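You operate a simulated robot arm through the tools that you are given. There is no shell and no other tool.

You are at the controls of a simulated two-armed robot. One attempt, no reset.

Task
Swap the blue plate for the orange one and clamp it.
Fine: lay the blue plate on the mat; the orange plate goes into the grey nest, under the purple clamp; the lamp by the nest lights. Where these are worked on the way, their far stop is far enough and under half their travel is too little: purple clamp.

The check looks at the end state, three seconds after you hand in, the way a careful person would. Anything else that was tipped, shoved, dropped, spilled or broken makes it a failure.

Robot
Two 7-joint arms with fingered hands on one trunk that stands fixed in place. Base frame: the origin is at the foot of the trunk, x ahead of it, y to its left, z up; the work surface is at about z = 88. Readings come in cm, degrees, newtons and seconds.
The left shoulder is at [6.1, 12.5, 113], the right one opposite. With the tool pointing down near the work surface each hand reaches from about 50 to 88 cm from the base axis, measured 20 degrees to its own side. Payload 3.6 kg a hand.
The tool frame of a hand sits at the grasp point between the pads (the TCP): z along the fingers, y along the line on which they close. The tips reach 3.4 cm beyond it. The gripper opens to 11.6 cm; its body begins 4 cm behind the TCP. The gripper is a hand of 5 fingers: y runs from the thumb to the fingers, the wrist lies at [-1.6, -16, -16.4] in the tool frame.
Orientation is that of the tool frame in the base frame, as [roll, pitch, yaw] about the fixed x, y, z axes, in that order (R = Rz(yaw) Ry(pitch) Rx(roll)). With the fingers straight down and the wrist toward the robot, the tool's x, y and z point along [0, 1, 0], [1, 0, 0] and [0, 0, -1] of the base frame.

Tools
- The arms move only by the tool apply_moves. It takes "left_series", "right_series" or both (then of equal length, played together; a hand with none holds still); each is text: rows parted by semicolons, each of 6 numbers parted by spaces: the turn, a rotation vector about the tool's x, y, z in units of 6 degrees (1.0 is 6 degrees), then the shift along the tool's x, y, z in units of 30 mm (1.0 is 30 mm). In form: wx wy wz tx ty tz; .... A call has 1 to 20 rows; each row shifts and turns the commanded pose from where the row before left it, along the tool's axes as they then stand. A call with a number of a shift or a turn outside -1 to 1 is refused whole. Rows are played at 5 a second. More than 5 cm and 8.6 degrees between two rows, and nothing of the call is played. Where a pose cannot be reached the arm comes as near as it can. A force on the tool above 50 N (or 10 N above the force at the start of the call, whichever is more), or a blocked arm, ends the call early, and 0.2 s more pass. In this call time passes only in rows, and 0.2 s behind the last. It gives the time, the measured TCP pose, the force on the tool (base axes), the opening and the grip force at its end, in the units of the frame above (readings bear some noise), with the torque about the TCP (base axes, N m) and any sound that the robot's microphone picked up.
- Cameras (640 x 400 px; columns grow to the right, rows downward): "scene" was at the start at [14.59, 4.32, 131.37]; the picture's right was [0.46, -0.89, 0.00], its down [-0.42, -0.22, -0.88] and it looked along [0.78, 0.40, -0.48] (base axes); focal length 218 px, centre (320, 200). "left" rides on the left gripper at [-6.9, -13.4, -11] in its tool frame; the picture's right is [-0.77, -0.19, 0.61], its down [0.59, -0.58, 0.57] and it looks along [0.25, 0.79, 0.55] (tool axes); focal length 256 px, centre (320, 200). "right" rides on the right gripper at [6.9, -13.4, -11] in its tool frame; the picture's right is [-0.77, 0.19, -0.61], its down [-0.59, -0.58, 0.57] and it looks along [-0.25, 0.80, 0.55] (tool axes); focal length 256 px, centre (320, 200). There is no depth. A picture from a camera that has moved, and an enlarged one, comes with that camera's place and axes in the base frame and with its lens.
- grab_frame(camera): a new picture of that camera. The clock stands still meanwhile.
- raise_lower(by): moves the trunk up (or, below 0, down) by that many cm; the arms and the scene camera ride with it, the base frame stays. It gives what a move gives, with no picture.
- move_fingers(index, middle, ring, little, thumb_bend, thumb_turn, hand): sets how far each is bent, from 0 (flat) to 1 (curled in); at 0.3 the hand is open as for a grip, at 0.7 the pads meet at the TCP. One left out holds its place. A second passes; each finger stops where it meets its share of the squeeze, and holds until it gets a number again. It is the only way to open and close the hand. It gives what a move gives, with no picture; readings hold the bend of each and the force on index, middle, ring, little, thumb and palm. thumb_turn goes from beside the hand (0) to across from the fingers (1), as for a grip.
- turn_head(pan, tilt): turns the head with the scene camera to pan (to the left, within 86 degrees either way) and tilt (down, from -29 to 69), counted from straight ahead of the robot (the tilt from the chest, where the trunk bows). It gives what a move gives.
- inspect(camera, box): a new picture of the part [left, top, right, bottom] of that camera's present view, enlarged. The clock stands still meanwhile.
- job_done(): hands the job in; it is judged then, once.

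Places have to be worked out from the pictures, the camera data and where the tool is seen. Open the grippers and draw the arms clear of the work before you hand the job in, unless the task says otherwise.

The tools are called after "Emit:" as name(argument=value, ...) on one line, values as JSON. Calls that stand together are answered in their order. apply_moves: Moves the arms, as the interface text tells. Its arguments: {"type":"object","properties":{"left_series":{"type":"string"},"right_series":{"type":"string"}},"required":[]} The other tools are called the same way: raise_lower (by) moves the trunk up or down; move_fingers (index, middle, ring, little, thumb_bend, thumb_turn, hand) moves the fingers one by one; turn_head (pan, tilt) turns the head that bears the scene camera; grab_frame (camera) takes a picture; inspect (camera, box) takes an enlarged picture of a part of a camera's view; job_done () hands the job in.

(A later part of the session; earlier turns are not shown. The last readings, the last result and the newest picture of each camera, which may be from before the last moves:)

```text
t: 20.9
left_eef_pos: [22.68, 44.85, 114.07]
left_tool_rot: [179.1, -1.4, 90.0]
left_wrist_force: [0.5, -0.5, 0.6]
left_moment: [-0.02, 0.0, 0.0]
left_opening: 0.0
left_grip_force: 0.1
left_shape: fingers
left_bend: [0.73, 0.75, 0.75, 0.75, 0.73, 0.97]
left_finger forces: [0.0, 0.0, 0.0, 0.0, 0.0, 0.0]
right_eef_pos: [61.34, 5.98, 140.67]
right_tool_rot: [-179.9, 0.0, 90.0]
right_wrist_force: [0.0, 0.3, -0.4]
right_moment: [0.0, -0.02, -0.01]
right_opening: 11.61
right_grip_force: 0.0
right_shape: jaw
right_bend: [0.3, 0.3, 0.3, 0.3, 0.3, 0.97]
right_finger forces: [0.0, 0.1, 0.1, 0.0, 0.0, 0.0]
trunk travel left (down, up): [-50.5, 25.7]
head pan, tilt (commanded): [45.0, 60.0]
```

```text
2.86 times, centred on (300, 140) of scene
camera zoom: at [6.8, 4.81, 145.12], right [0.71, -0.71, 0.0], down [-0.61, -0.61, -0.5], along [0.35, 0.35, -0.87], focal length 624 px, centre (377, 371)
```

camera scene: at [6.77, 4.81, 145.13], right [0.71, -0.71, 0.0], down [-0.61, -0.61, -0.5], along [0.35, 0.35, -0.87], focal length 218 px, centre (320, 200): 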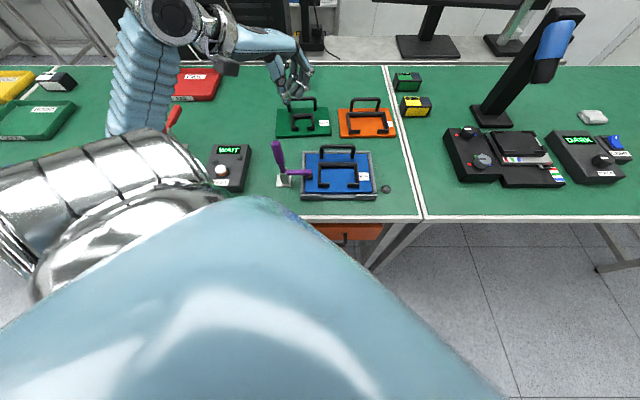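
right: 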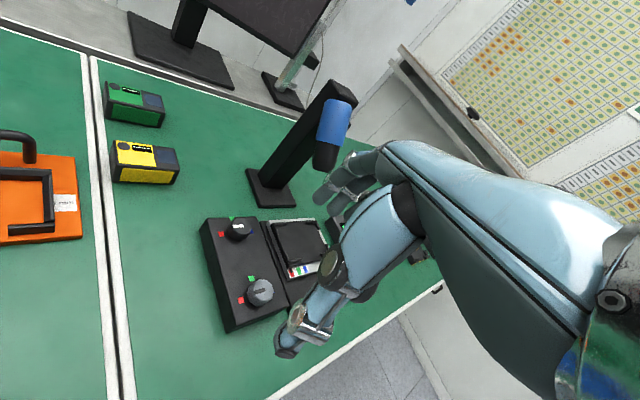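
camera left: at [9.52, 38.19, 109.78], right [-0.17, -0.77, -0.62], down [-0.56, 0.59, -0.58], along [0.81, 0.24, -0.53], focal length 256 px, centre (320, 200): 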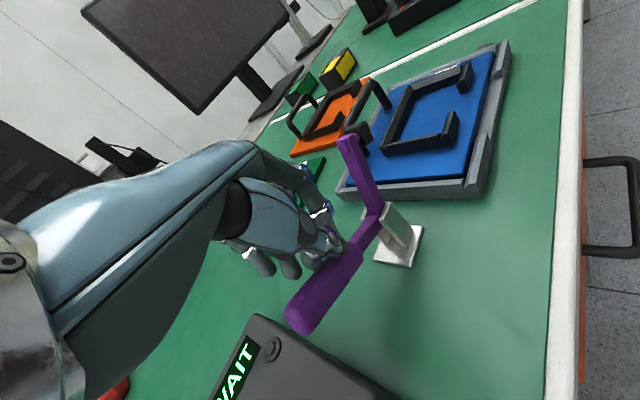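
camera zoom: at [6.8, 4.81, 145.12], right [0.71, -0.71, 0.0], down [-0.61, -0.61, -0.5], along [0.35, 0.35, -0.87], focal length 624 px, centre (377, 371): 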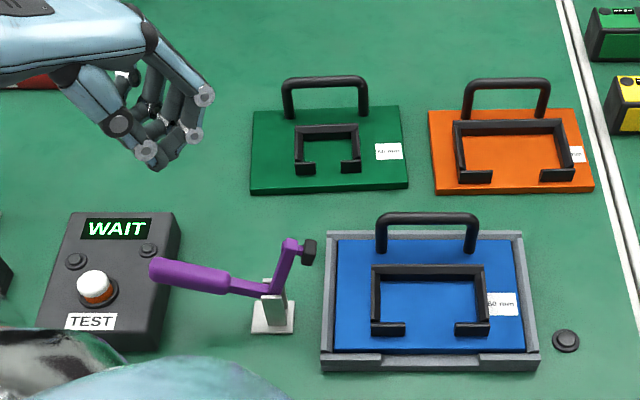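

The clamp stays open by itself. I move the hand over the blue handle and turn it 45 degrees so the closing line is across the bar.

Emit:
apply_moves(left_series="0.017 -0.027 0 -0.383 0.804 0; 0.017 -0.027 0 -0.383 0.804 0; 0.017 -0.027 0 -0.383 0.804 0; 0.017 -0.027 0 -0.383 0.804 0; 0.017 -0.027 0 -0.383 0.804 0; 0.017 -0.027 0 -0.383 0.804 0; 0.017 -0.027 0 -0.383 0.804 0; 0.017 -0.027 0 -0.383 0.804 0; 0.017 -0.027 0 -0.383 0.804 0; 0 0 -0.9375 0 0 0; 0 0 -0.9375 0 0 0; 0 0 -0.9375 0 0 0; 0 0 -0.9375 0 0 0; 0 0 -0.9375 0 0 0; 0 0 -0.9375 0 0 0; 0 0 -0.9375 0 0 0; 0 0 -0.9375 0 0 0")

Emit:
move_fingers(hand="left", index=0.42, middle=0.42, ring=0.42, little=0.42, thumb_bend=0.42)

Emit:
grab_frame(camera="scene")

Emit:
grab_frame(camera="left")

```text
t: 24.5
left_eef_pos: [44.26, 34.57, 113.69]
left_tool_rot: [-179.9, -0.1, 134.9]
left_wrist_force: [-0.9, 1.1, 0.0]
left_moment: [-0.01, 0.02, -0.01]
left_opening: 0.0
left_grip_force: 0.0
left_shape: fingers
left_bend: [0.73, 0.75, 0.75, 0.75, 0.73, 0.97]
left_finger forces: [0.1, 0.0, 0.0, 0.0, 0.1, 0.1]
right_eef_pos: [61.35, 6.01, 140.62]
right_tool_rot: [-179.9, 0.0, 89.9]
right_wrist_force: [0.2, 0.6, 0.5]
right_moment: [-0.02, -0.02, -0.01]
right_opening: 11.58
right_grip_force: 0.1
right_shape: jaw
right_bend: [0.3, 0.3, 0.3, 0.3, 0.3, 0.97]
right_finger forces: [0.1, 0.0, 0.1, 0.0, 0.1, 0.0]
trunk travel left (down, up): [-50.5, 25.7]
head pan, tilt (commanded): [45.0, 60.0]
```

```text
t: 25.5
left_eef_pos: [44.25, 34.65, 113.7]
left_tool_rot: [-180.0, -0.1, 134.9]
left_wrist_force: [0.0, 0.6, 1.0]
left_moment: [0.01, -0.01, 0.03]
left_opening: 8.24
left_grip_force: 0.0
left_shape: fingers
left_bend: [0.42, 0.42, 0.42, 0.42, 0.42, 0.97]
left_finger forces: [0.0, 0.0, 0.0, 0.1, 0.0, 0.0]
right_eef_pos: [61.22, 5.96, 140.77]
right_tool_rot: [180.0, -0.1, 90.0]
right_wrist_force: [0.5, 0.5, -0.2]
right_moment: [0.04, -0.01, 0.0]
right_opening: 11.58
right_grip_force: 0.1
right_shape: jaw
right_bend: [0.3, 0.3, 0.3, 0.3, 0.3, 0.97]
right_finger forces: [0.1, 0.0, 0.0, 0.0, 0.0, 0.0]
trunk travel left (down, up): [-50.5, 25.7]
head pan, tilt (commanded): [45.0, 60.0]
```

```text
taken
camera scene: at [6.84, 4.82, 145.12], right [0.71, -0.71, 0.0], down [-0.61, -0.61, -0.5], along [0.35, 0.35, -0.87], focal length 218 px, centre (320, 200)
```

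scene: 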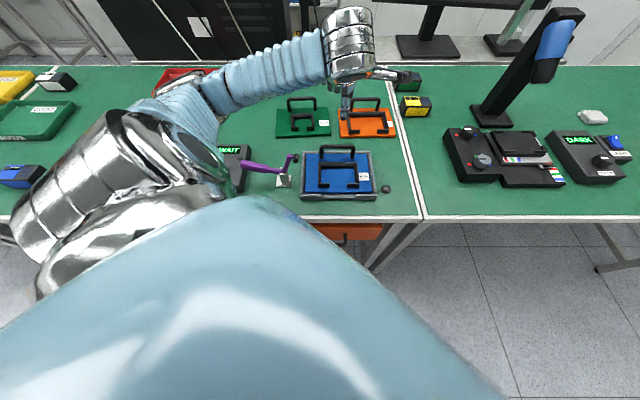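

```text
taken
camera left: at [39.73, 20.31, 124.72], right [0.41, -0.68, -0.61], down [-0.83, 0.01, -0.56], along [0.39, 0.74, -0.55], focal length 256 px, centre (320, 200)
```

left: 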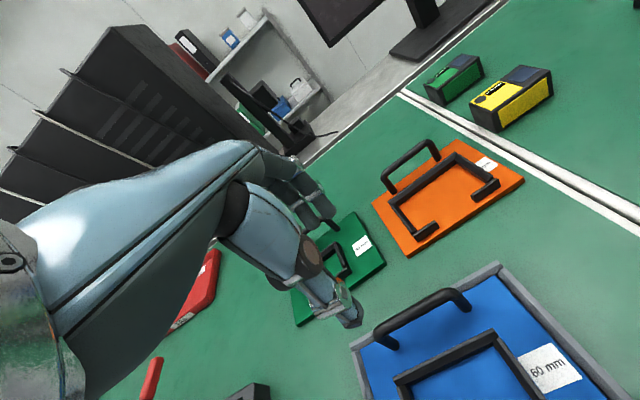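

I zoom the wrist camera on the blue handle and scene on the hand to refine the alignment before descending.

Emit:
inspect(camera="left", box=[280, 240, 520, 400])

Emit:
inspect(camera="scene", box=[260, 60, 420, 220])

```text
2.50 times, centred on (400, 320) of left
camera zoom: at [39.73, 20.31, 124.72], right [0.41, -0.68, -0.61], down [-0.83, 0.01, -0.56], along [0.39, 0.74, -0.55], focal length 640 px, centre (120, -100)
```

zoom: 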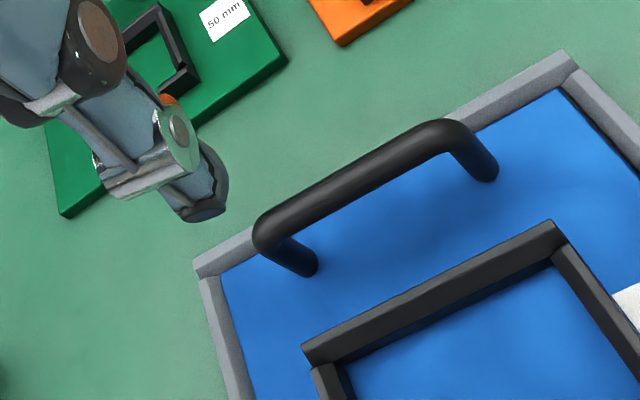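

```text
2.50 times, centred on (340, 140) of scene
camera zoom: at [6.84, 4.82, 145.12], right [0.71, -0.71, 0.0], down [-0.61, -0.61, -0.5], along [0.35, 0.35, -0.87], focal length 546 px, centre (270, 350)
```

zoom: 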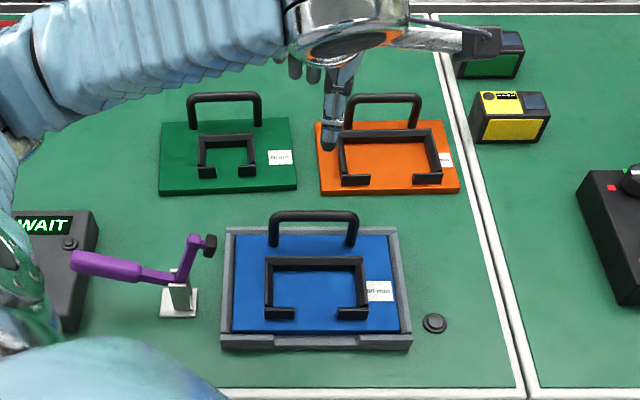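

The handle bar works out at (44.3, 34.4, 95.4), right under the TCP. The bracket behind leaves about 3 cm for the thumb, so I narrow the thumb and descend.

Emit:
move_fingers(hand="left", index=0.46, middle=0.46, ring=0.46, little=0.46, thumb_bend=0.54)

Emit:
apply_moves(left_series="0 0 0 0 0 0.9; 0 0 0 0 0 0.9; 0 0 0 0 0 0.9; 0 0 0 0 0 0.9")

Emit:
inspect(camera="scene", box=[260, 80, 420, 220])

Emit:
grab_frame(camera="left")

```text
t: 26.5
left_eef_pos: [44.21, 34.47, 113.79]
left_tool_rot: [-180.0, -0.1, 134.9]
left_wrist_force: [0.1, 0.1, 0.2]
left_moment: [-0.03, 0.02, 0.01]
left_opening: 5.98
left_grip_force: 0.1
left_shape: fingers
left_bend: [0.46, 0.46, 0.46, 0.46, 0.54, 0.97]
left_finger forces: [0.0, 0.0, 0.1, 0.0, 0.0, 0.0]
right_eef_pos: [61.23, 5.99, 140.73]
right_tool_rot: [-179.8, 0.0, 90.0]
right_wrist_force: [-0.2, 0.2, -0.3]
right_moment: [-0.03, 0.0, 0.0]
right_opening: 11.61
right_grip_force: 0.0
right_shape: jaw
right_bend: [0.3, 0.3, 0.3, 0.3, 0.3, 0.97]
right_finger forces: [0.0, 0.0, 0.0, 0.1, 0.0, 0.0]
trunk travel left (down, up): [-50.5, 25.7]
head pan, tilt (commanded): [45.0, 60.0]
```

```text
t: 27.5
left_eef_pos: [44.16, 34.5, 102.96]
left_tool_rot: [179.9, -0.1, 134.9]
left_wrist_force: [0.8, -0.4, 0.0]
left_moment: [-0.01, -0.02, 0.02]
left_opening: 5.98
left_grip_force: 0.1
left_shape: fingers
left_bend: [0.46, 0.46, 0.46, 0.46, 0.54, 0.97]
left_finger forces: [0.1, 0.1, 0.0, 0.0, 0.1, 0.0]
right_eef_pos: [61.21, 6.1, 140.62]
right_tool_rot: [-179.9, 0.0, 90.0]
right_wrist_force: [-0.3, 0.0, 0.4]
right_moment: [-0.01, 0.0, -0.01]
right_opening: 11.59
right_grip_force: 0.0
right_shape: jaw
right_bend: [0.3, 0.3, 0.3, 0.3, 0.3, 0.97]
right_finger forces: [0.0, 0.0, 0.0, 0.0, 0.0, 0.0]
trunk travel left (down, up): [-50.5, 25.7]
head pan, tilt (commanded): [45.0, 60.0]
```

```text
2.86 times, centred on (340, 150) of scene
camera zoom: at [6.82, 4.81, 145.12], right [0.71, -0.71, 0.0], down [-0.61, -0.61, -0.5], along [0.35, 0.35, -0.87], focal length 624 px, centre (263, 343)
```

zoom: 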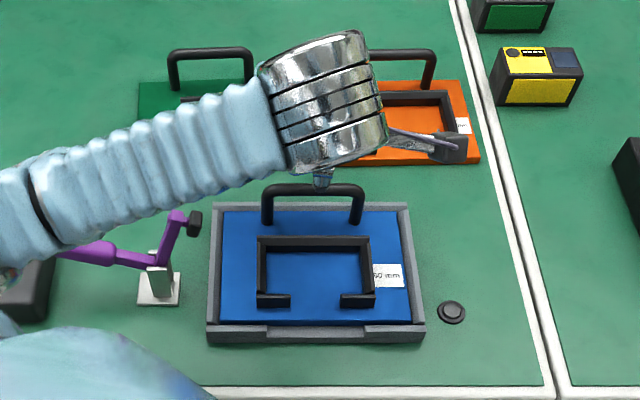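

```text
taken
camera left: at [39.74, 20.32, 114.02], right [0.41, -0.68, -0.61], down [-0.82, 0.01, -0.57], along [0.39, 0.74, -0.55], focal length 256 px, centre (320, 200)
```

left: 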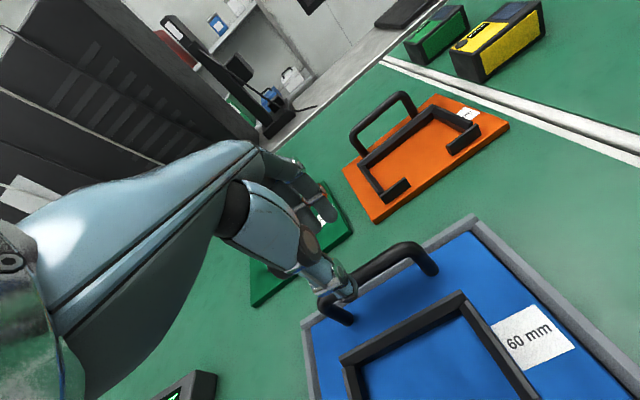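

Alignment holds; the bar is between thumb and fingers as seen. I lower the last 7 cm in small steps.

Emit:
apply_moves(left_series="0 0 0 0 0 0.5; 0 0 0 0 0 0.5; 0 0 0 0 0 0.5; 0 0 0 0 0 0.4; 0 0 0 0 0 0.4")

Emit:
grab_frame(camera="left")

Emit:
grab_frame(camera="scene")

```text
t: 28.7
left_eef_pos: [44.3, 34.63, 96.12]
left_tool_rot: [179.9, -0.1, 134.8]
left_wrist_force: [-0.4, -0.4, 1.2]
left_moment: [-0.05, 0.03, 0.01]
left_opening: 6.01
left_grip_force: 0.7
left_shape: fingers
left_bend: [0.46, 0.46, 0.46, 0.46, 0.54, 0.97]
left_finger forces: [0.0, 0.0, 0.0, 0.1, 1.3, 0.0]
right_eef_pos: [61.13, 5.96, 140.62]
right_tool_rot: [-179.9, 0.1, 90.0]
right_wrist_force: [0.0, 0.4, -1.0]
right_moment: [0.02, -0.03, 0.01]
right_opening: 11.59
right_grip_force: 0.1
right_shape: jaw
right_bend: [0.3, 0.3, 0.3, 0.3, 0.3, 0.97]
right_finger forces: [0.0, 0.1, 0.1, 0.0, 0.0, 0.0]
trunk travel left (down, up): [-50.5, 25.7]
head pan, tilt (commanded): [45.0, 60.0]
```

```text
taken
camera left: at [39.73, 20.41, 106.98], right [0.41, -0.68, -0.61], down [-0.82, 0.01, -0.57], along [0.39, 0.74, -0.55], focal length 256 px, centre (320, 200)
```

left: 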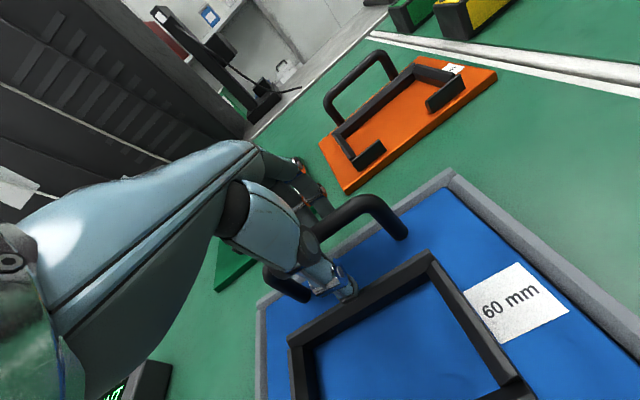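

```text
taken
camera scene: at [6.8, 4.78, 145.13], right [0.71, -0.71, 0.0], down [-0.61, -0.61, -0.5], along [0.35, 0.35, -0.87], focal length 218 px, centre (320, 200)
```

scene: 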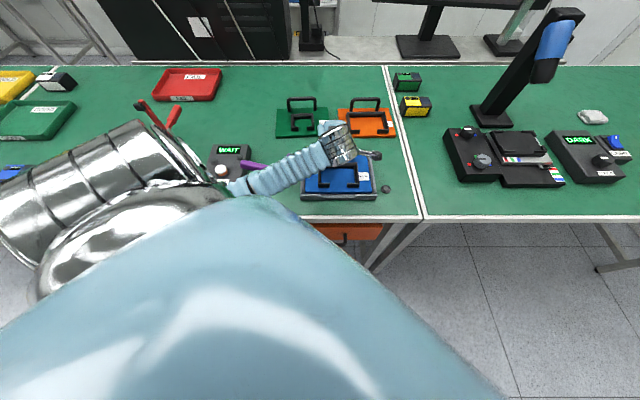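

The hand straddles the bar, thumb just brushing the bracket (1.3 N). I close the hand on the bar.

Emit:
move_fingers(hand="left", index=0.85, middle=0.85, ring=0.85, little=0.85, thumb_bend=0.85)

Emit:
grab_frame(camera="left")

```text
t: 29.7
left_eef_pos: [44.07, 34.75, 96.09]
left_tool_rot: [180.0, -0.1, 134.9]
left_wrist_force: [-6.2, 0.7, -2.2]
left_moment: [-0.05, -0.26, -0.94]
left_opening: 0.0
left_grip_force: 21.5
left_shape: fingers
left_bend: [0.71, 0.85, 0.84, 0.77, 0.78, 0.97]
left_finger forces: [0.1, 1.0, 6.9, 17.3, 18.1, 0.1]
right_eef_pos: [61.2, 5.99, 140.7]
right_tool_rot: [180.0, 0.0, 90.1]
right_wrist_force: [-1.0, 0.0, 0.2]
right_moment: [0.0, -0.01, 0.0]
right_opening: 11.61
right_grip_force: 0.0
right_shape: jaw
right_bend: [0.3, 0.3, 0.3, 0.3, 0.3, 0.97]
right_finger forces: [0.0, 0.0, 0.0, 0.0, 0.1, 0.0]
trunk travel left (down, up): [-50.5, 25.7]
head pan, tilt (commanded): [45.0, 60.0]
```

```text
taken
camera left: at [39.66, 20.47, 106.96], right [0.41, -0.68, -0.61], down [-0.83, 0.01, -0.56], along [0.39, 0.74, -0.55], focal length 256 px, centre (320, 200)
```

left: 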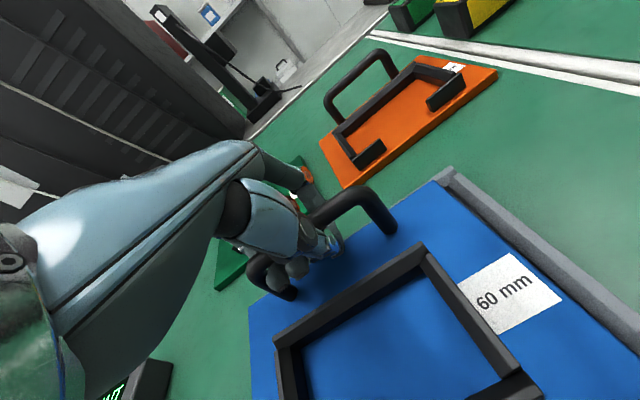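

The fingers wrapped round the bar and the plate seems to have shifted a bit toward the left wall. I look closer before lifting.

Emit:
inspect(camera="left", box=[200, 150, 520, 400])

Emit:
inspect(camera="scene", box=[230, 90, 420, 220])

```text
1.60 times, centred on (360, 275) of left
camera zoom: at [39.66, 20.47, 106.96], right [0.41, -0.68, -0.61], down [-0.83, 0.01, -0.56], along [0.39, 0.74, -0.55], focal length 410 px, centre (256, 80)
```

zoom: 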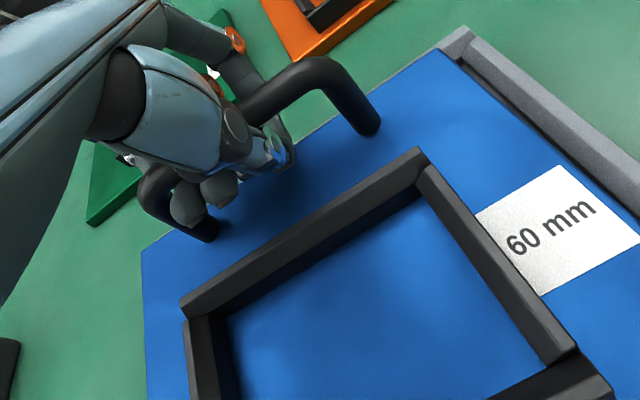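

```text
3.08 times, centred on (325, 155) of scene
camera zoom: at [6.75, 4.85, 145.13], right [0.71, -0.71, 0.0], down [-0.61, -0.61, -0.5], along [0.35, 0.35, -0.87], focal length 672 px, centre (305, 338)
```

zoom: 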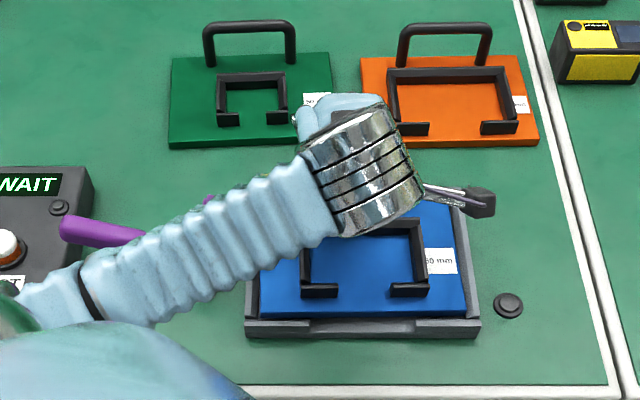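

Ring and little fingers wrap under the bar, thumb opposing; the plate has come slightly up from the nest. I lift straight up a few centimetres and read the load.

Emit:
apply_moves(left_series="0 0 0 0 0 -0.3; 0 0 0 0 0 -0.3; 0 0 0 0 0 -0.3; 0 0 0 0 0 -0.4; 0 0 0 0 0 -0.4")

Emit:
grab_frame(camera="left")

Emit:
inspect(camera="scene", box=[230, 90, 420, 220])

```text
t: 30.9
left_eef_pos: [44.18, 34.74, 101.26]
left_tool_rot: [-179.9, -0.1, 134.8]
left_wrist_force: [-2.2, 0.9, -5.2]
left_moment: [0.08, 0.06, -0.2]
left_opening: 0.0
left_grip_force: 7.6
left_shape: fingers
left_bend: [0.71, 0.85, 0.85, 0.8, 0.79, 0.98]
left_finger forces: [0.1, 0.0, 2.7, 5.7, 5.8, 0.0]
right_eef_pos: [61.32, 6.07, 140.55]
right_tool_rot: [-180.0, 0.0, 90.0]
right_wrist_force: [-0.1, 0.3, 0.1]
right_moment: [-0.02, -0.01, 0.01]
right_opening: 11.59
right_grip_force: 0.1
right_shape: jaw
right_bend: [0.3, 0.3, 0.3, 0.3, 0.3, 0.97]
right_finger forces: [0.1, 0.0, 0.0, 0.1, 0.0, 0.0]
trunk travel left (down, up): [-50.5, 25.7]
head pan, tilt (commanded): [45.0, 60.0]
```

```text
taken
camera left: at [39.71, 20.44, 112.13], right [0.41, -0.68, -0.61], down [-0.83, 0.01, -0.56], along [0.39, 0.74, -0.55], focal length 256 px, centre (320, 200)
```

left: 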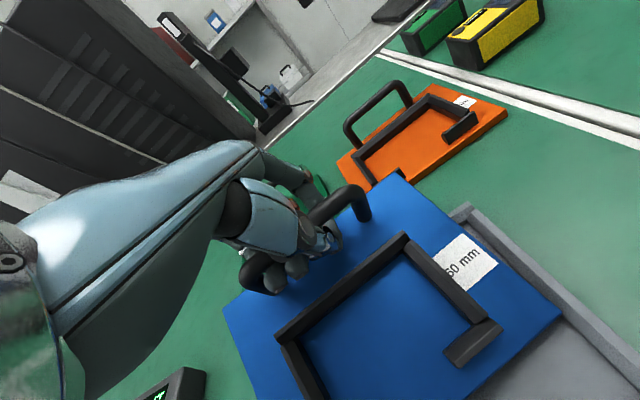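

```text
3.08 times, centred on (325, 155) of scene
camera zoom: at [6.86, 4.84, 145.12], right [0.71, -0.71, 0.0], down [-0.61, -0.61, -0.5], along [0.35, 0.35, -0.87], focal length 672 px, centre (305, 338)
```

zoom: 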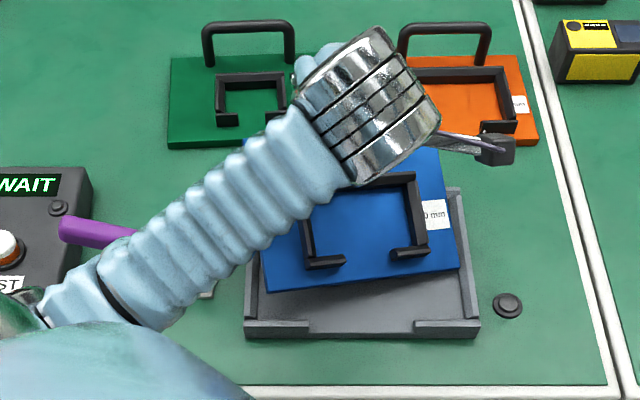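

The plate hangs free (about 5 N) with the front edge a little low. I lift it well above the clamp.

Emit:
apply_moves(left_series="0 0 0 0 0 -0.5; 0 0 0 0 0 -0.7; 0 0 0 0 0 -0.8; 0 0 0 0 0 -0.8; 0 0 0 0 0 -0.8; 0 0 0 0 0 -0.8; 0 0 0 0 0 -0.6")

Emit:
grab_frame(camera="left")

Emit:
grab_frame(camera="scene")

```text
t: 32.5
left_eef_pos: [44.25, 34.59, 116.12]
left_tool_rot: [-179.9, -0.1, 135.0]
left_wrist_force: [0.5, 0.9, -6.9]
left_moment: [-0.07, -0.14, -0.01]
left_opening: 0.0
left_grip_force: 5.1
left_shape: fingers
left_bend: [0.72, 0.85, 0.85, 0.8, 0.81, 0.97]
left_finger forces: [0.0, 2.5, 5.1, 2.2, 0.6, 0.1]
right_eef_pos: [61.34, 5.99, 140.63]
right_tool_rot: [-179.9, 0.0, 90.1]
right_wrist_force: [-0.7, -0.2, -0.7]
right_moment: [0.02, -0.01, 0.0]
right_opening: 11.56
right_grip_force: 0.0
right_shape: jaw
right_bend: [0.3, 0.3, 0.3, 0.3, 0.3, 0.97]
right_finger forces: [0.0, 0.0, 0.0, 0.0, 0.1, 0.0]
trunk travel left (down, up): [-50.5, 25.7]
head pan, tilt (commanded): [45.0, 60.0]
```

```text
taken
camera left: at [39.83, 20.43, 127.06], right [0.41, -0.68, -0.61], down [-0.83, 0.01, -0.56], along [0.39, 0.74, -0.55], focal length 256 px, centre (320, 200)
```

left: 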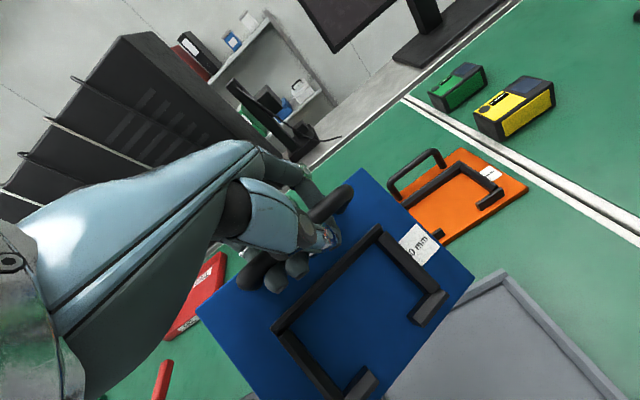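

```text
taken
camera scene: at [6.92, 4.84, 145.12], right [0.71, -0.71, 0.0], down [-0.61, -0.61, -0.5], along [0.35, 0.35, -0.87], focal length 218 px, centre (320, 200)
```

scene: 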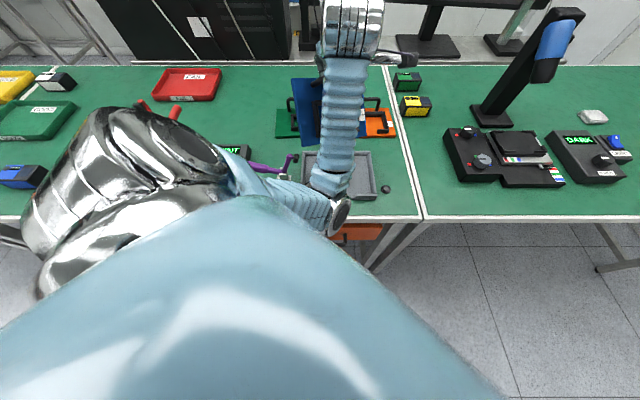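

The plate hangs from the hooked fingers and has pitched, near edge down. I look closely at how it hangs before carrying it.

Emit:
inspect(camera="left", box=[180, 140, 500, 400])

Emit:
inspect(camera="scene", box=[250, 50, 410, 220])

```text
1.54 times, centred on (340, 270) of left
camera zoom: at [39.83, 20.43, 127.06], right [0.41, -0.68, -0.61], down [-0.83, 0.01, -0.56], along [0.39, 0.74, -0.55], focal length 394 px, centre (289, 92)
```

zoom: 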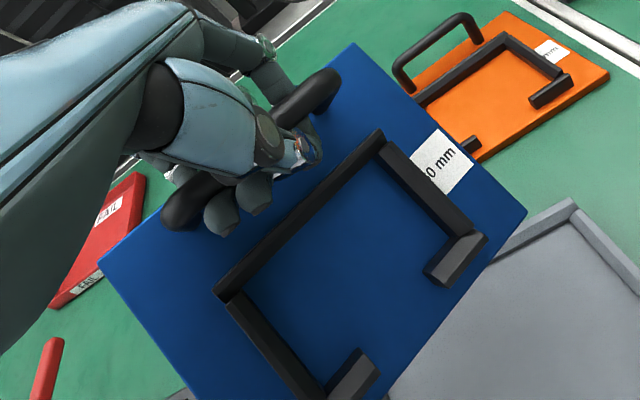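

```text
2.35 times, centred on (330, 135) of scene
camera zoom: at [6.92, 4.84, 145.12], right [0.71, -0.71, 0.0], down [-0.61, -0.61, -0.5], along [0.35, 0.35, -0.87], focal length 514 px, centre (296, 353)
```

zoom: 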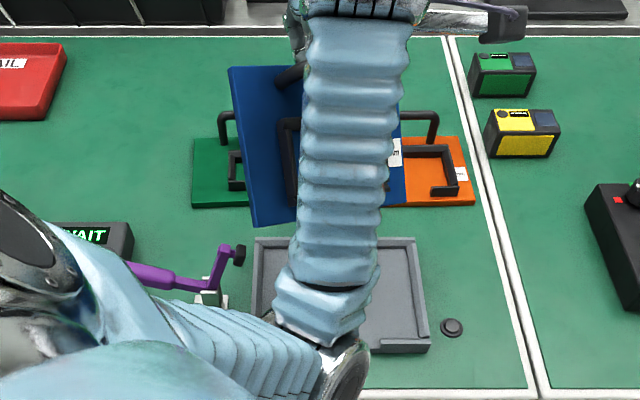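

The plate hangs at roughly 45 degrees since the fingers only hook the bar. I tighten the fingers further to get a firmer wrap and see how the plate responds.

Emit:
move_fingers(hand="left", index=1.0, middle=1.0, ring=1.0, little=1.0, thumb_bend=1.0)

Emit:
inspect(camera="left", box=[180, 140, 500, 400])

Emit:
inspect(camera="scene", box=[250, 50, 410, 220])

```text
t: 33.5
left_eef_pos: [44.27, 34.64, 116.18]
left_tool_rot: [-180.0, -0.1, 135.0]
left_wrist_force: [-0.7, -0.2, -7.7]
left_moment: [0.08, -0.28, -0.02]
left_opening: 0.0
left_grip_force: 19.6
left_shape: fingers
left_bend: [0.73, 1.0, 1.0, 0.93, 0.84, 0.97]
left_finger forces: [0.0, 0.5, 0.1, 34.2, 5.2, 0.0]
right_eef_pos: [61.38, 6.16, 140.78]
right_tool_rot: [-180.0, 0.0, 90.0]
right_wrist_force: [1.0, 0.0, 0.4]
right_moment: [-0.03, 0.01, 0.02]
right_opening: 11.6
right_grip_force: 0.0
right_shape: jaw
right_bend: [0.3, 0.3, 0.3, 0.3, 0.3, 0.97]
right_finger forces: [0.1, 0.0, 0.0, 0.0, 0.1, 0.0]
trunk travel left (down, up): [-50.5, 25.7]
head pan, tilt (commanded): [45.0, 60.0]
```

```text
1.54 times, centred on (340, 270) of left
camera zoom: at [39.81, 20.42, 127.06], right [0.41, -0.68, -0.61], down [-0.83, 0.01, -0.56], along [0.39, 0.74, -0.55], focal length 394 px, centre (289, 92)
```

zoom: 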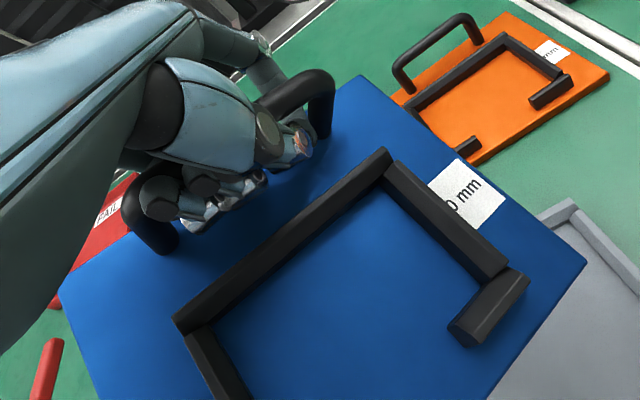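

```text
2.35 times, centred on (330, 135) of scene
camera zoom: at [6.89, 4.84, 145.12], right [0.71, -0.71, 0.0], down [-0.61, -0.61, -0.5], along [0.35, 0.35, -0.87], focal length 514 px, centre (296, 353)
```

zoom: 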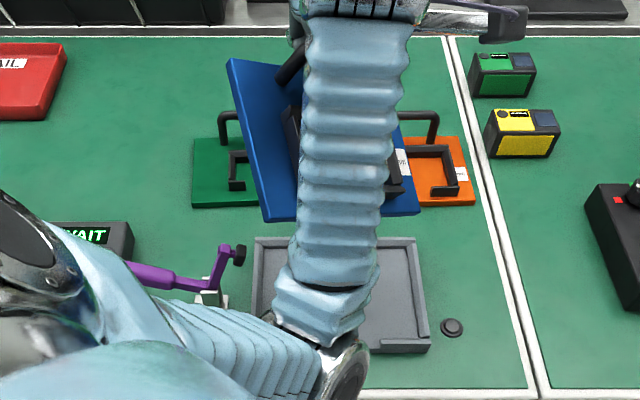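

The fingers are now fully hooked round the bar and hold it securely. I carry the plate away from the clamp first (outward), then left over the free mat area.

Emit:
apply_moves(left_series="0 0 0 0 0.5 0; 0 0 0 0 0.8 0; 0 0 0 0 0.9 0; 0 0 0 0 0.9 0; 0 0 0 0 0.9 0; 0 0 0 0.3 0.7 0; 0 0 0 0.6 0.5 0; 0 0 0 0.8 0.2 0; 0 0 0 0.85 0.2 0; 0 0 0 0.85 0.2 0; 0 0 0 0.85 0.2 0; 0 0 0 0.85 0.2 0; 0 0 0 0.85 0.2 0; 0 0 0 0.85 0.2 0; 0 0 0 0.85 0.2 0; 0 0 0 0.85 0.2 0; 0 0 0 0.85 0.2 0; 0 0 0 0.85 0.2 0; 0 0 0 0.85 0.1 0; 0 0 0 0.7 0.05 0")

Emit:
grab_frame(camera="scene")

Emit:
grab_frame(camera="left")

```text
t: 37.7
left_eef_pos: [35.22, 75.83, 116.09]
left_tool_rot: [-179.9, 0.0, 134.9]
left_wrist_force: [-0.3, 0.6, -6.8]
left_moment: [0.08, -0.26, 0.03]
left_opening: 0.0
left_grip_force: 18.3
left_shape: fingers
left_bend: [0.73, 1.0, 1.0, 0.93, 0.84, 0.97]
left_finger forces: [0.0, 0.0, 0.0, 31.8, 4.8, 0.1]
right_eef_pos: [61.3, 6.23, 140.61]
right_tool_rot: [-179.8, 0.0, 90.0]
right_wrist_force: [-0.5, -0.5, -0.4]
right_moment: [-0.04, -0.03, -0.01]
right_opening: 11.61
right_grip_force: 0.1
right_shape: jaw
right_bend: [0.3, 0.3, 0.3, 0.3, 0.3, 0.97]
right_finger forces: [0.0, 0.0, 0.0, 0.0, 0.0, 0.0]
trunk travel left (down, up): [-50.5, 25.7]
head pan, tilt (commanded): [45.0, 60.0]
```

```text
taken
camera scene: at [6.86, 5.04, 145.12], right [0.71, -0.71, 0.0], down [-0.61, -0.61, -0.5], along [0.35, 0.35, -0.87], focal length 218 px, centre (320, 200)
```

scene: 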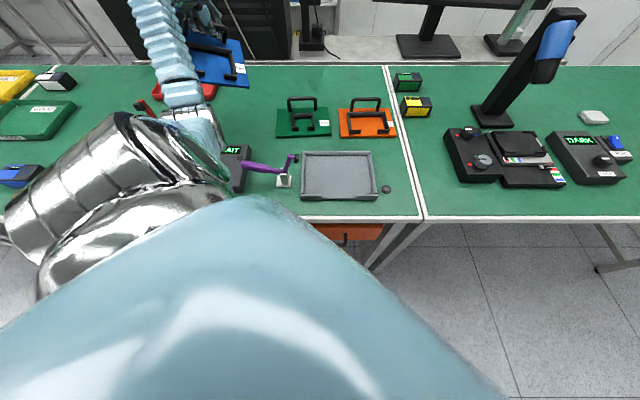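

```text
taken
camera left: at [30.77, 61.5, 127.07], right [0.41, -0.68, -0.61], down [-0.82, 0.01, -0.56], along [0.39, 0.74, -0.55], focal length 256 px, centre (320, 200)
```

left: 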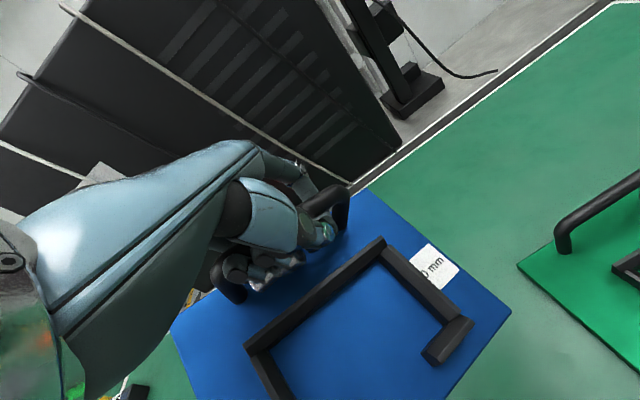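

The plate is over the free area. I zoom in to judge its tilt and what lies under it.

Emit:
inspect(camera="scene", box=[120, 0, 340, 150])

Emit:
inspect(camera="left", box=[120, 150, 560, 400])

```text
2.67 times, centred on (230, 75) of scene
camera zoom: at [6.86, 5.04, 145.12], right [0.71, -0.71, 0.0], down [-0.61, -0.61, -0.5], along [0.35, 0.35, -0.87], focal length 582 px, centre (560, 533)
```

zoom: 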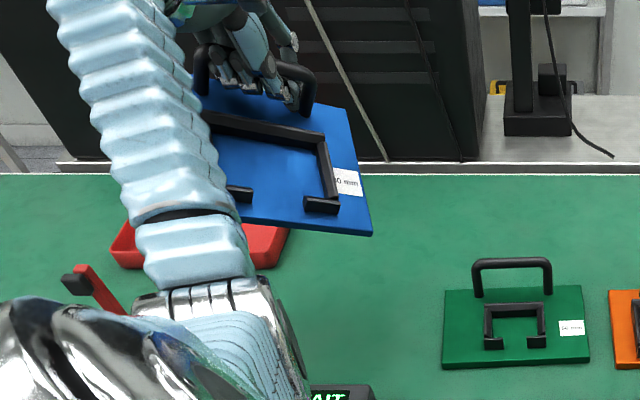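

```text
1.45 times, centred on (340, 275) of left
camera zoom: at [30.77, 61.5, 127.07], right [0.41, -0.68, -0.61], down [-0.82, 0.01, -0.56], along [0.39, 0.74, -0.55], focal length 372 px, centre (291, 91)
```

zoom: 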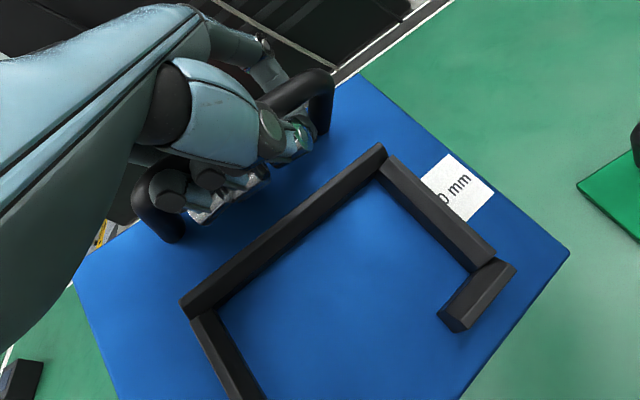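

The plate is pitched about 16 degrees (near edge low) and rolled about 17 degrees (right side low). I rotate the hand to level it before lowering.

Emit:
apply_moves(left_series="0 -0.6 0 0 0 0; 0 -0.6 0 0 0 0; 0 -0.6 0 0 0 0; 0 -0.6 0 0 0 0; 0.6 0 0 0 0 0; 0.6 0 0 0 0 0; 0.6 0 0 0 0 0; 0.6 0 0 0 0 0")

Emit:
inspect(camera="scene", box=[120, 0, 340, 150])

Emit:
grab_frame(camera="left")

```text
t: 39.5
left_eef_pos: [35.51, 75.62, 116.12]
left_tool_rot: [-165.6, 14.3, 134.9]
left_wrist_force: [0.1, 0.4, -6.6]
left_moment: [0.11, -0.23, -0.02]
left_opening: 0.32
left_grip_force: 8.0
left_shape: fingers
left_bend: [0.72, 1.0, 1.0, 0.95, 0.9, 0.97]
left_finger forces: [0.9, 0.0, 0.0, 8.1, 7.0, 0.0]
right_eef_pos: [61.27, 6.15, 140.62]
right_tool_rot: [-179.9, 0.1, 90.1]
right_wrist_force: [-0.6, 0.5, -0.3]
right_moment: [-0.01, 0.03, 0.03]
right_opening: 11.6
right_grip_force: 0.0
right_shape: jaw
right_bend: [0.3, 0.3, 0.3, 0.3, 0.3, 0.97]
right_finger forces: [0.0, 0.1, 0.0, 0.0, 0.0, 0.1]
trunk travel left (down, up): [-50.5, 25.7]
head pan, tilt (commanded): [45.0, 60.0]
```

```text
2.67 times, centred on (230, 75) of scene
camera zoom: at [6.92, 5.0, 145.11], right [0.71, -0.71, 0.0], down [-0.61, -0.61, -0.5], along [0.35, 0.35, -0.87], focal length 582 px, centre (560, 533)
```

zoom: 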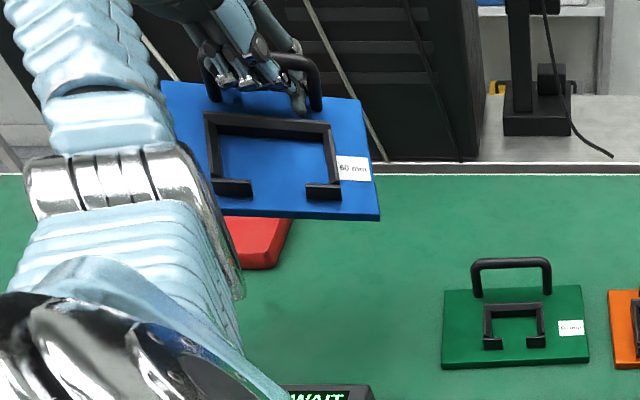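

```text
taken
camera left: at [30.64, 66.32, 131.38], right [0.38, -0.86, -0.34], down [-0.83, -0.16, -0.54], along [0.41, 0.49, -0.77], focal length 256 px, centre (320, 200)
```

left: 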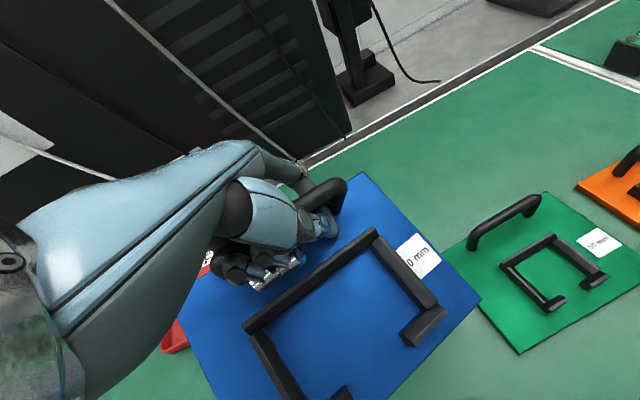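

The roll is now about 9 degrees and the pitch is set by gravity (about 20 degrees), so I will lower it and let the mat flatten it. First I go down 13 cm and 3 cm back toward me.

Emit:
apply_moves(left_series="0 0 0 0.178 0.013 0.719; 0 0 0 0.178 0.013 0.719; 0 0 0 0.178 0.013 0.719; 0 0 0 0.178 0.013 0.719; 0 0 0 0.178 0.013 0.719; 0 0 0 0.178 0.013 0.719")

Emit:
inspect(camera="scene", box=[120, 0, 340, 150])

Emit:
grab_frame(camera="left")

```text
t: 40.9
left_eef_pos: [33.31, 73.69, 103.16]
left_tool_rot: [-165.5, 14.4, 134.9]
left_wrist_force: [1.0, 0.7, -6.8]
left_moment: [0.1, -0.15, -0.03]
left_opening: 0.33
left_grip_force: 8.5
left_shape: fingers
left_bend: [0.72, 1.0, 1.0, 0.95, 0.9, 0.97]
left_finger forces: [1.6, 0.0, 0.0, 8.2, 7.0, 0.0]
right_eef_pos: [61.39, 6.18, 140.64]
right_tool_rot: [-179.9, 0.1, 90.0]
right_wrist_force: [-0.3, 0.1, 0.5]
right_moment: [0.04, 0.0, -0.03]
right_opening: 11.59
right_grip_force: 0.0
right_shape: jaw
right_bend: [0.3, 0.3, 0.3, 0.3, 0.3, 0.97]
right_finger forces: [0.0, 0.0, 0.0, 0.0, 0.1, 0.1]
trunk travel left (down, up): [-50.5, 25.7]
head pan, tilt (commanded): [45.0, 60.0]
```

```text
2.67 times, centred on (230, 75) of scene
camera zoom: at [6.89, 5.02, 145.12], right [0.71, -0.71, 0.0], down [-0.61, -0.61, -0.5], along [0.35, 0.35, -0.87], focal length 582 px, centre (560, 533)
```

zoom: 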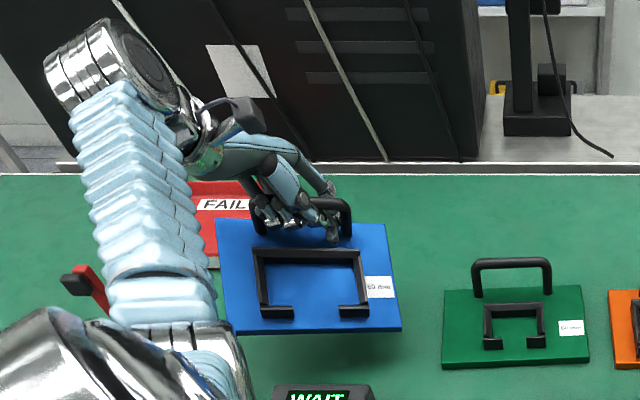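

```text
taken
camera left: at [28.37, 64.32, 118.39], right [0.38, -0.86, -0.34], down [-0.83, -0.16, -0.54], along [0.41, 0.49, -0.77], focal length 256 px, centre (320, 200)
```

left: 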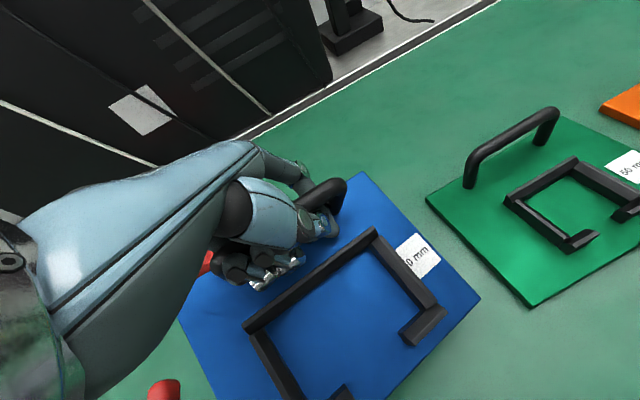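

The plate is about 4 cm above the mat in free space between the green plate, FAIL tray and TEST box. I keep lowering slowly, watching the load.

Emit:
apply_moves(left_series="0 0 0 0.0823 0.0803 0.3129; 0 0 0 0.0823 0.0803 0.3129; 0 0 0 0.0823 0.0803 0.3129; 0 0 0 0.0823 0.0803 0.3129; 0 0 0 0.0412 0.0402 0.1565")

Emit:
inspect(camera="scene", box=[120, 0, 340, 150])

Emit:
grab_frame(camera="left")

```text
t: 42.1
left_eef_pos: [33.4, 73.63, 98.63]
left_tool_rot: [-165.6, 14.3, 134.8]
left_wrist_force: [-0.7, 0.5, -7.0]
left_moment: [0.12, -0.18, -0.02]
left_opening: 0.31
left_grip_force: 8.5
left_shape: fingers
left_bend: [0.72, 1.0, 1.0, 0.95, 0.9, 0.97]
left_finger forces: [1.5, 0.0, 0.0, 8.2, 7.0, 0.0]
right_eef_pos: [61.32, 6.22, 140.73]
right_tool_rot: [-179.9, 0.1, 90.0]
right_wrist_force: [-0.7, -0.5, 0.2]
right_moment: [-0.04, -0.04, 0.01]
right_opening: 11.6
right_grip_force: 0.1
right_shape: jaw
right_bend: [0.3, 0.3, 0.3, 0.3, 0.3, 0.97]
right_finger forces: [0.0, 0.0, 0.0, 0.0, 0.0, 0.1]
trunk travel left (down, up): [-50.5, 25.7]
head pan, tilt (commanded): [45.0, 60.0]
```

```text
2.67 times, centred on (230, 75) of scene
camera zoom: at [6.9, 4.99, 145.12], right [0.71, -0.71, 0.0], down [-0.61, -0.61, -0.5], along [0.35, 0.35, -0.87], focal length 582 px, centre (560, 533)
```

zoom: 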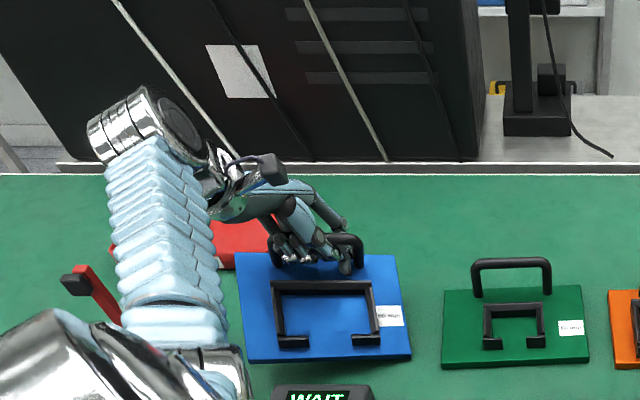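

```text
taken
camera left: at [28.52, 64.18, 113.9], right [0.38, -0.86, -0.34], down [-0.83, -0.16, -0.54], along [0.41, 0.49, -0.77], focal length 256 px, centre (320, 200)
```

left: 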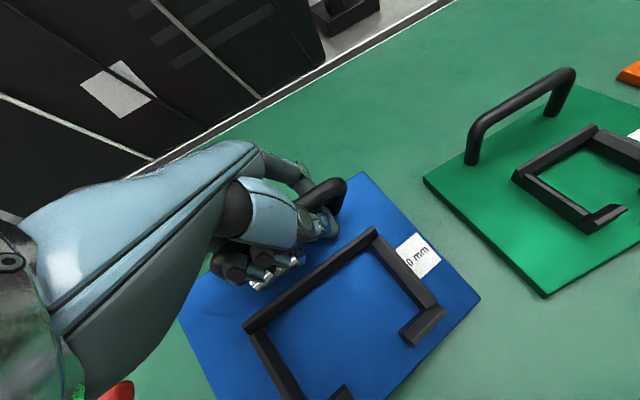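

The near-right corner is just above the mat. I lower with a slight outward motion so the plate lies down flat, watching the load drop.

Emit:
apply_moves(left_series="0 0 0 0.0412 0.0402 0.1565; 0 0 0 0.0414 0.153 0.1274; 0 0 0 0.0414 0.153 0.1274; 0 0 0 0.0414 0.153 0.1274")

Emit:
inspect(camera="scene", box=[180, 50, 300, 150])

Emit:
grab_frame(camera="left")

```text
t: 43.1
left_eef_pos: [34.07, 74.35, 96.64]
left_tool_rot: [-165.4, 14.4, 134.9]
left_wrist_force: [-1.8, 1.7, -2.9]
left_moment: [-0.14, -0.19, -0.11]
left_opening: 0.44
left_grip_force: 4.9
left_shape: fingers
left_bend: [0.72, 1.0, 1.0, 0.95, 0.9, 0.97]
left_finger forces: [0.7, 1.8, 0.8, 4.1, 2.7, 0.0]
right_eef_pos: [61.36, 6.17, 140.65]
right_tool_rot: [-179.8, 0.1, 90.1]
right_wrist_force: [1.0, -0.6, 0.1]
right_moment: [0.01, -0.01, 0.0]
right_opening: 11.6
right_grip_force: 0.1
right_shape: jaw
right_bend: [0.3, 0.3, 0.3, 0.3, 0.3, 0.97]
right_finger forces: [0.0, 0.1, 0.0, 0.0, 0.0, 0.0]
trunk travel left (down, up): [-50.5, 25.7]
head pan, tilt (commanded): [45.0, 60.0]
```

```text
4.00 times, centred on (240, 100) of scene
camera zoom: at [6.87, 4.98, 145.12], right [0.71, -0.71, 0.0], down [-0.61, -0.61, -0.5], along [0.35, 0.35, -0.87], focal length 873 px, centre (640, 600)
```

zoom: 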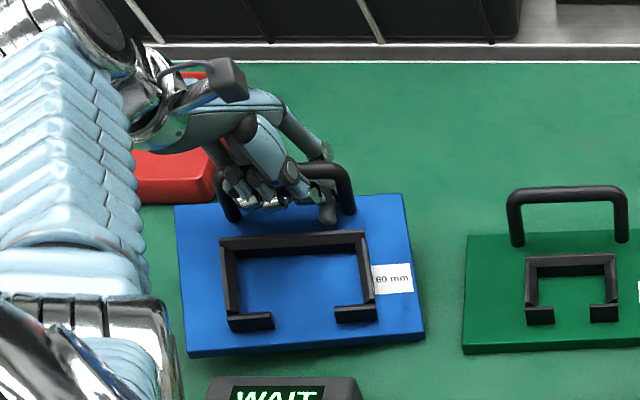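

```text
taken
camera left: at [29.21, 64.87, 111.83], right [0.38, -0.86, -0.34], down [-0.83, -0.16, -0.54], along [0.41, 0.49, -0.77], focal length 256 px, centre (320, 200)
```

left: 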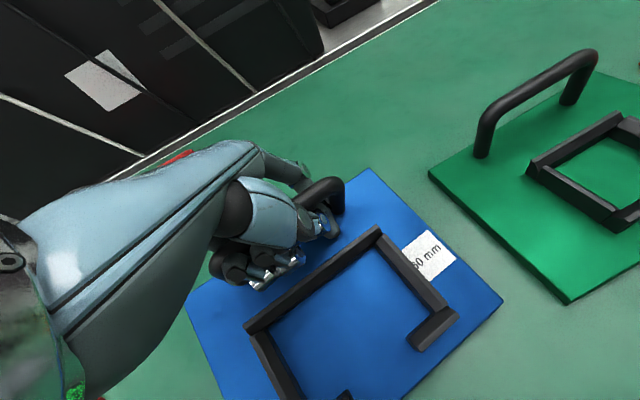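

The near edge now rests on the mat and the load is dropping. I continue down and outward to flatten the plate.

Emit:
apply_moves(left_series="0 0 0 0.0414 0.1854 0.1191; 0 0 0 0.0414 0.1854 0.1191; 0 0 0 0.0414 0.1854 0.1191; 0 0 0 0.0414 0.1854 0.1191")

Emit:
inspect(camera="scene", box=[180, 50, 300, 150])

Emit:
grab_frame(camera="left")

```text
t: 44.1
left_eef_pos: [35.56, 75.51, 94.48]
left_tool_rot: [-165.5, 14.3, 134.8]
left_wrist_force: [-1.1, -1.6, -3.7]
left_moment: [-0.25, -0.17, -0.19]
left_opening: 0.42
left_grip_force: 7.7
left_shape: fingers
left_bend: [0.72, 1.0, 1.0, 0.95, 0.9, 0.97]
left_finger forces: [0.0, 2.0, 4.0, 3.3, 5.2, 0.0]
right_eef_pos: [61.33, 6.13, 140.69]
right_tool_rot: [-180.0, 0.0, 90.0]
right_wrist_force: [0.0, 0.7, -0.7]
right_moment: [-0.02, 0.02, -0.01]
right_opening: 11.6
right_grip_force: 0.0
right_shape: jaw
right_bend: [0.3, 0.3, 0.3, 0.3, 0.3, 0.97]
right_finger forces: [0.0, 0.0, 0.0, 0.0, 0.0, 0.0]
trunk travel left (down, up): [-50.5, 25.7]
head pan, tilt (commanded): [45.0, 60.0]
```

```text
4.00 times, centred on (240, 100) of scene
camera zoom: at [6.89, 4.94, 145.12], right [0.71, -0.71, 0.0], down [-0.61, -0.61, -0.5], along [0.35, 0.35, -0.87], focal length 873 px, centre (640, 600)
```

zoom: 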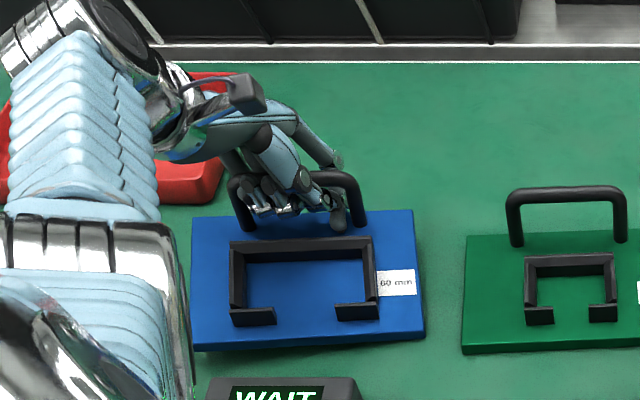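

```text
taken
camera left: at [30.61, 66.14, 109.84], right [0.38, -0.86, -0.34], down [-0.83, -0.16, -0.54], along [0.41, 0.49, -0.77], focal length 256 px, centre (320, 200)
```

left: 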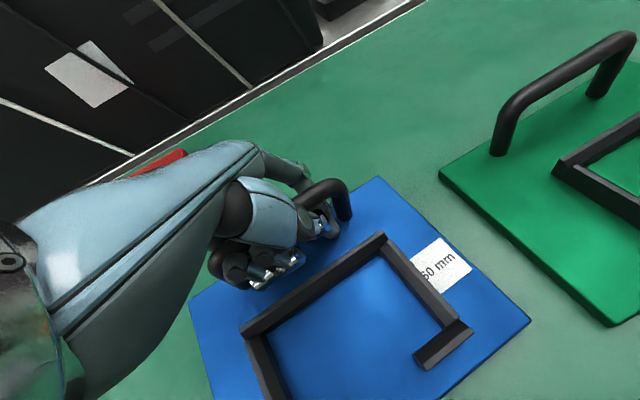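

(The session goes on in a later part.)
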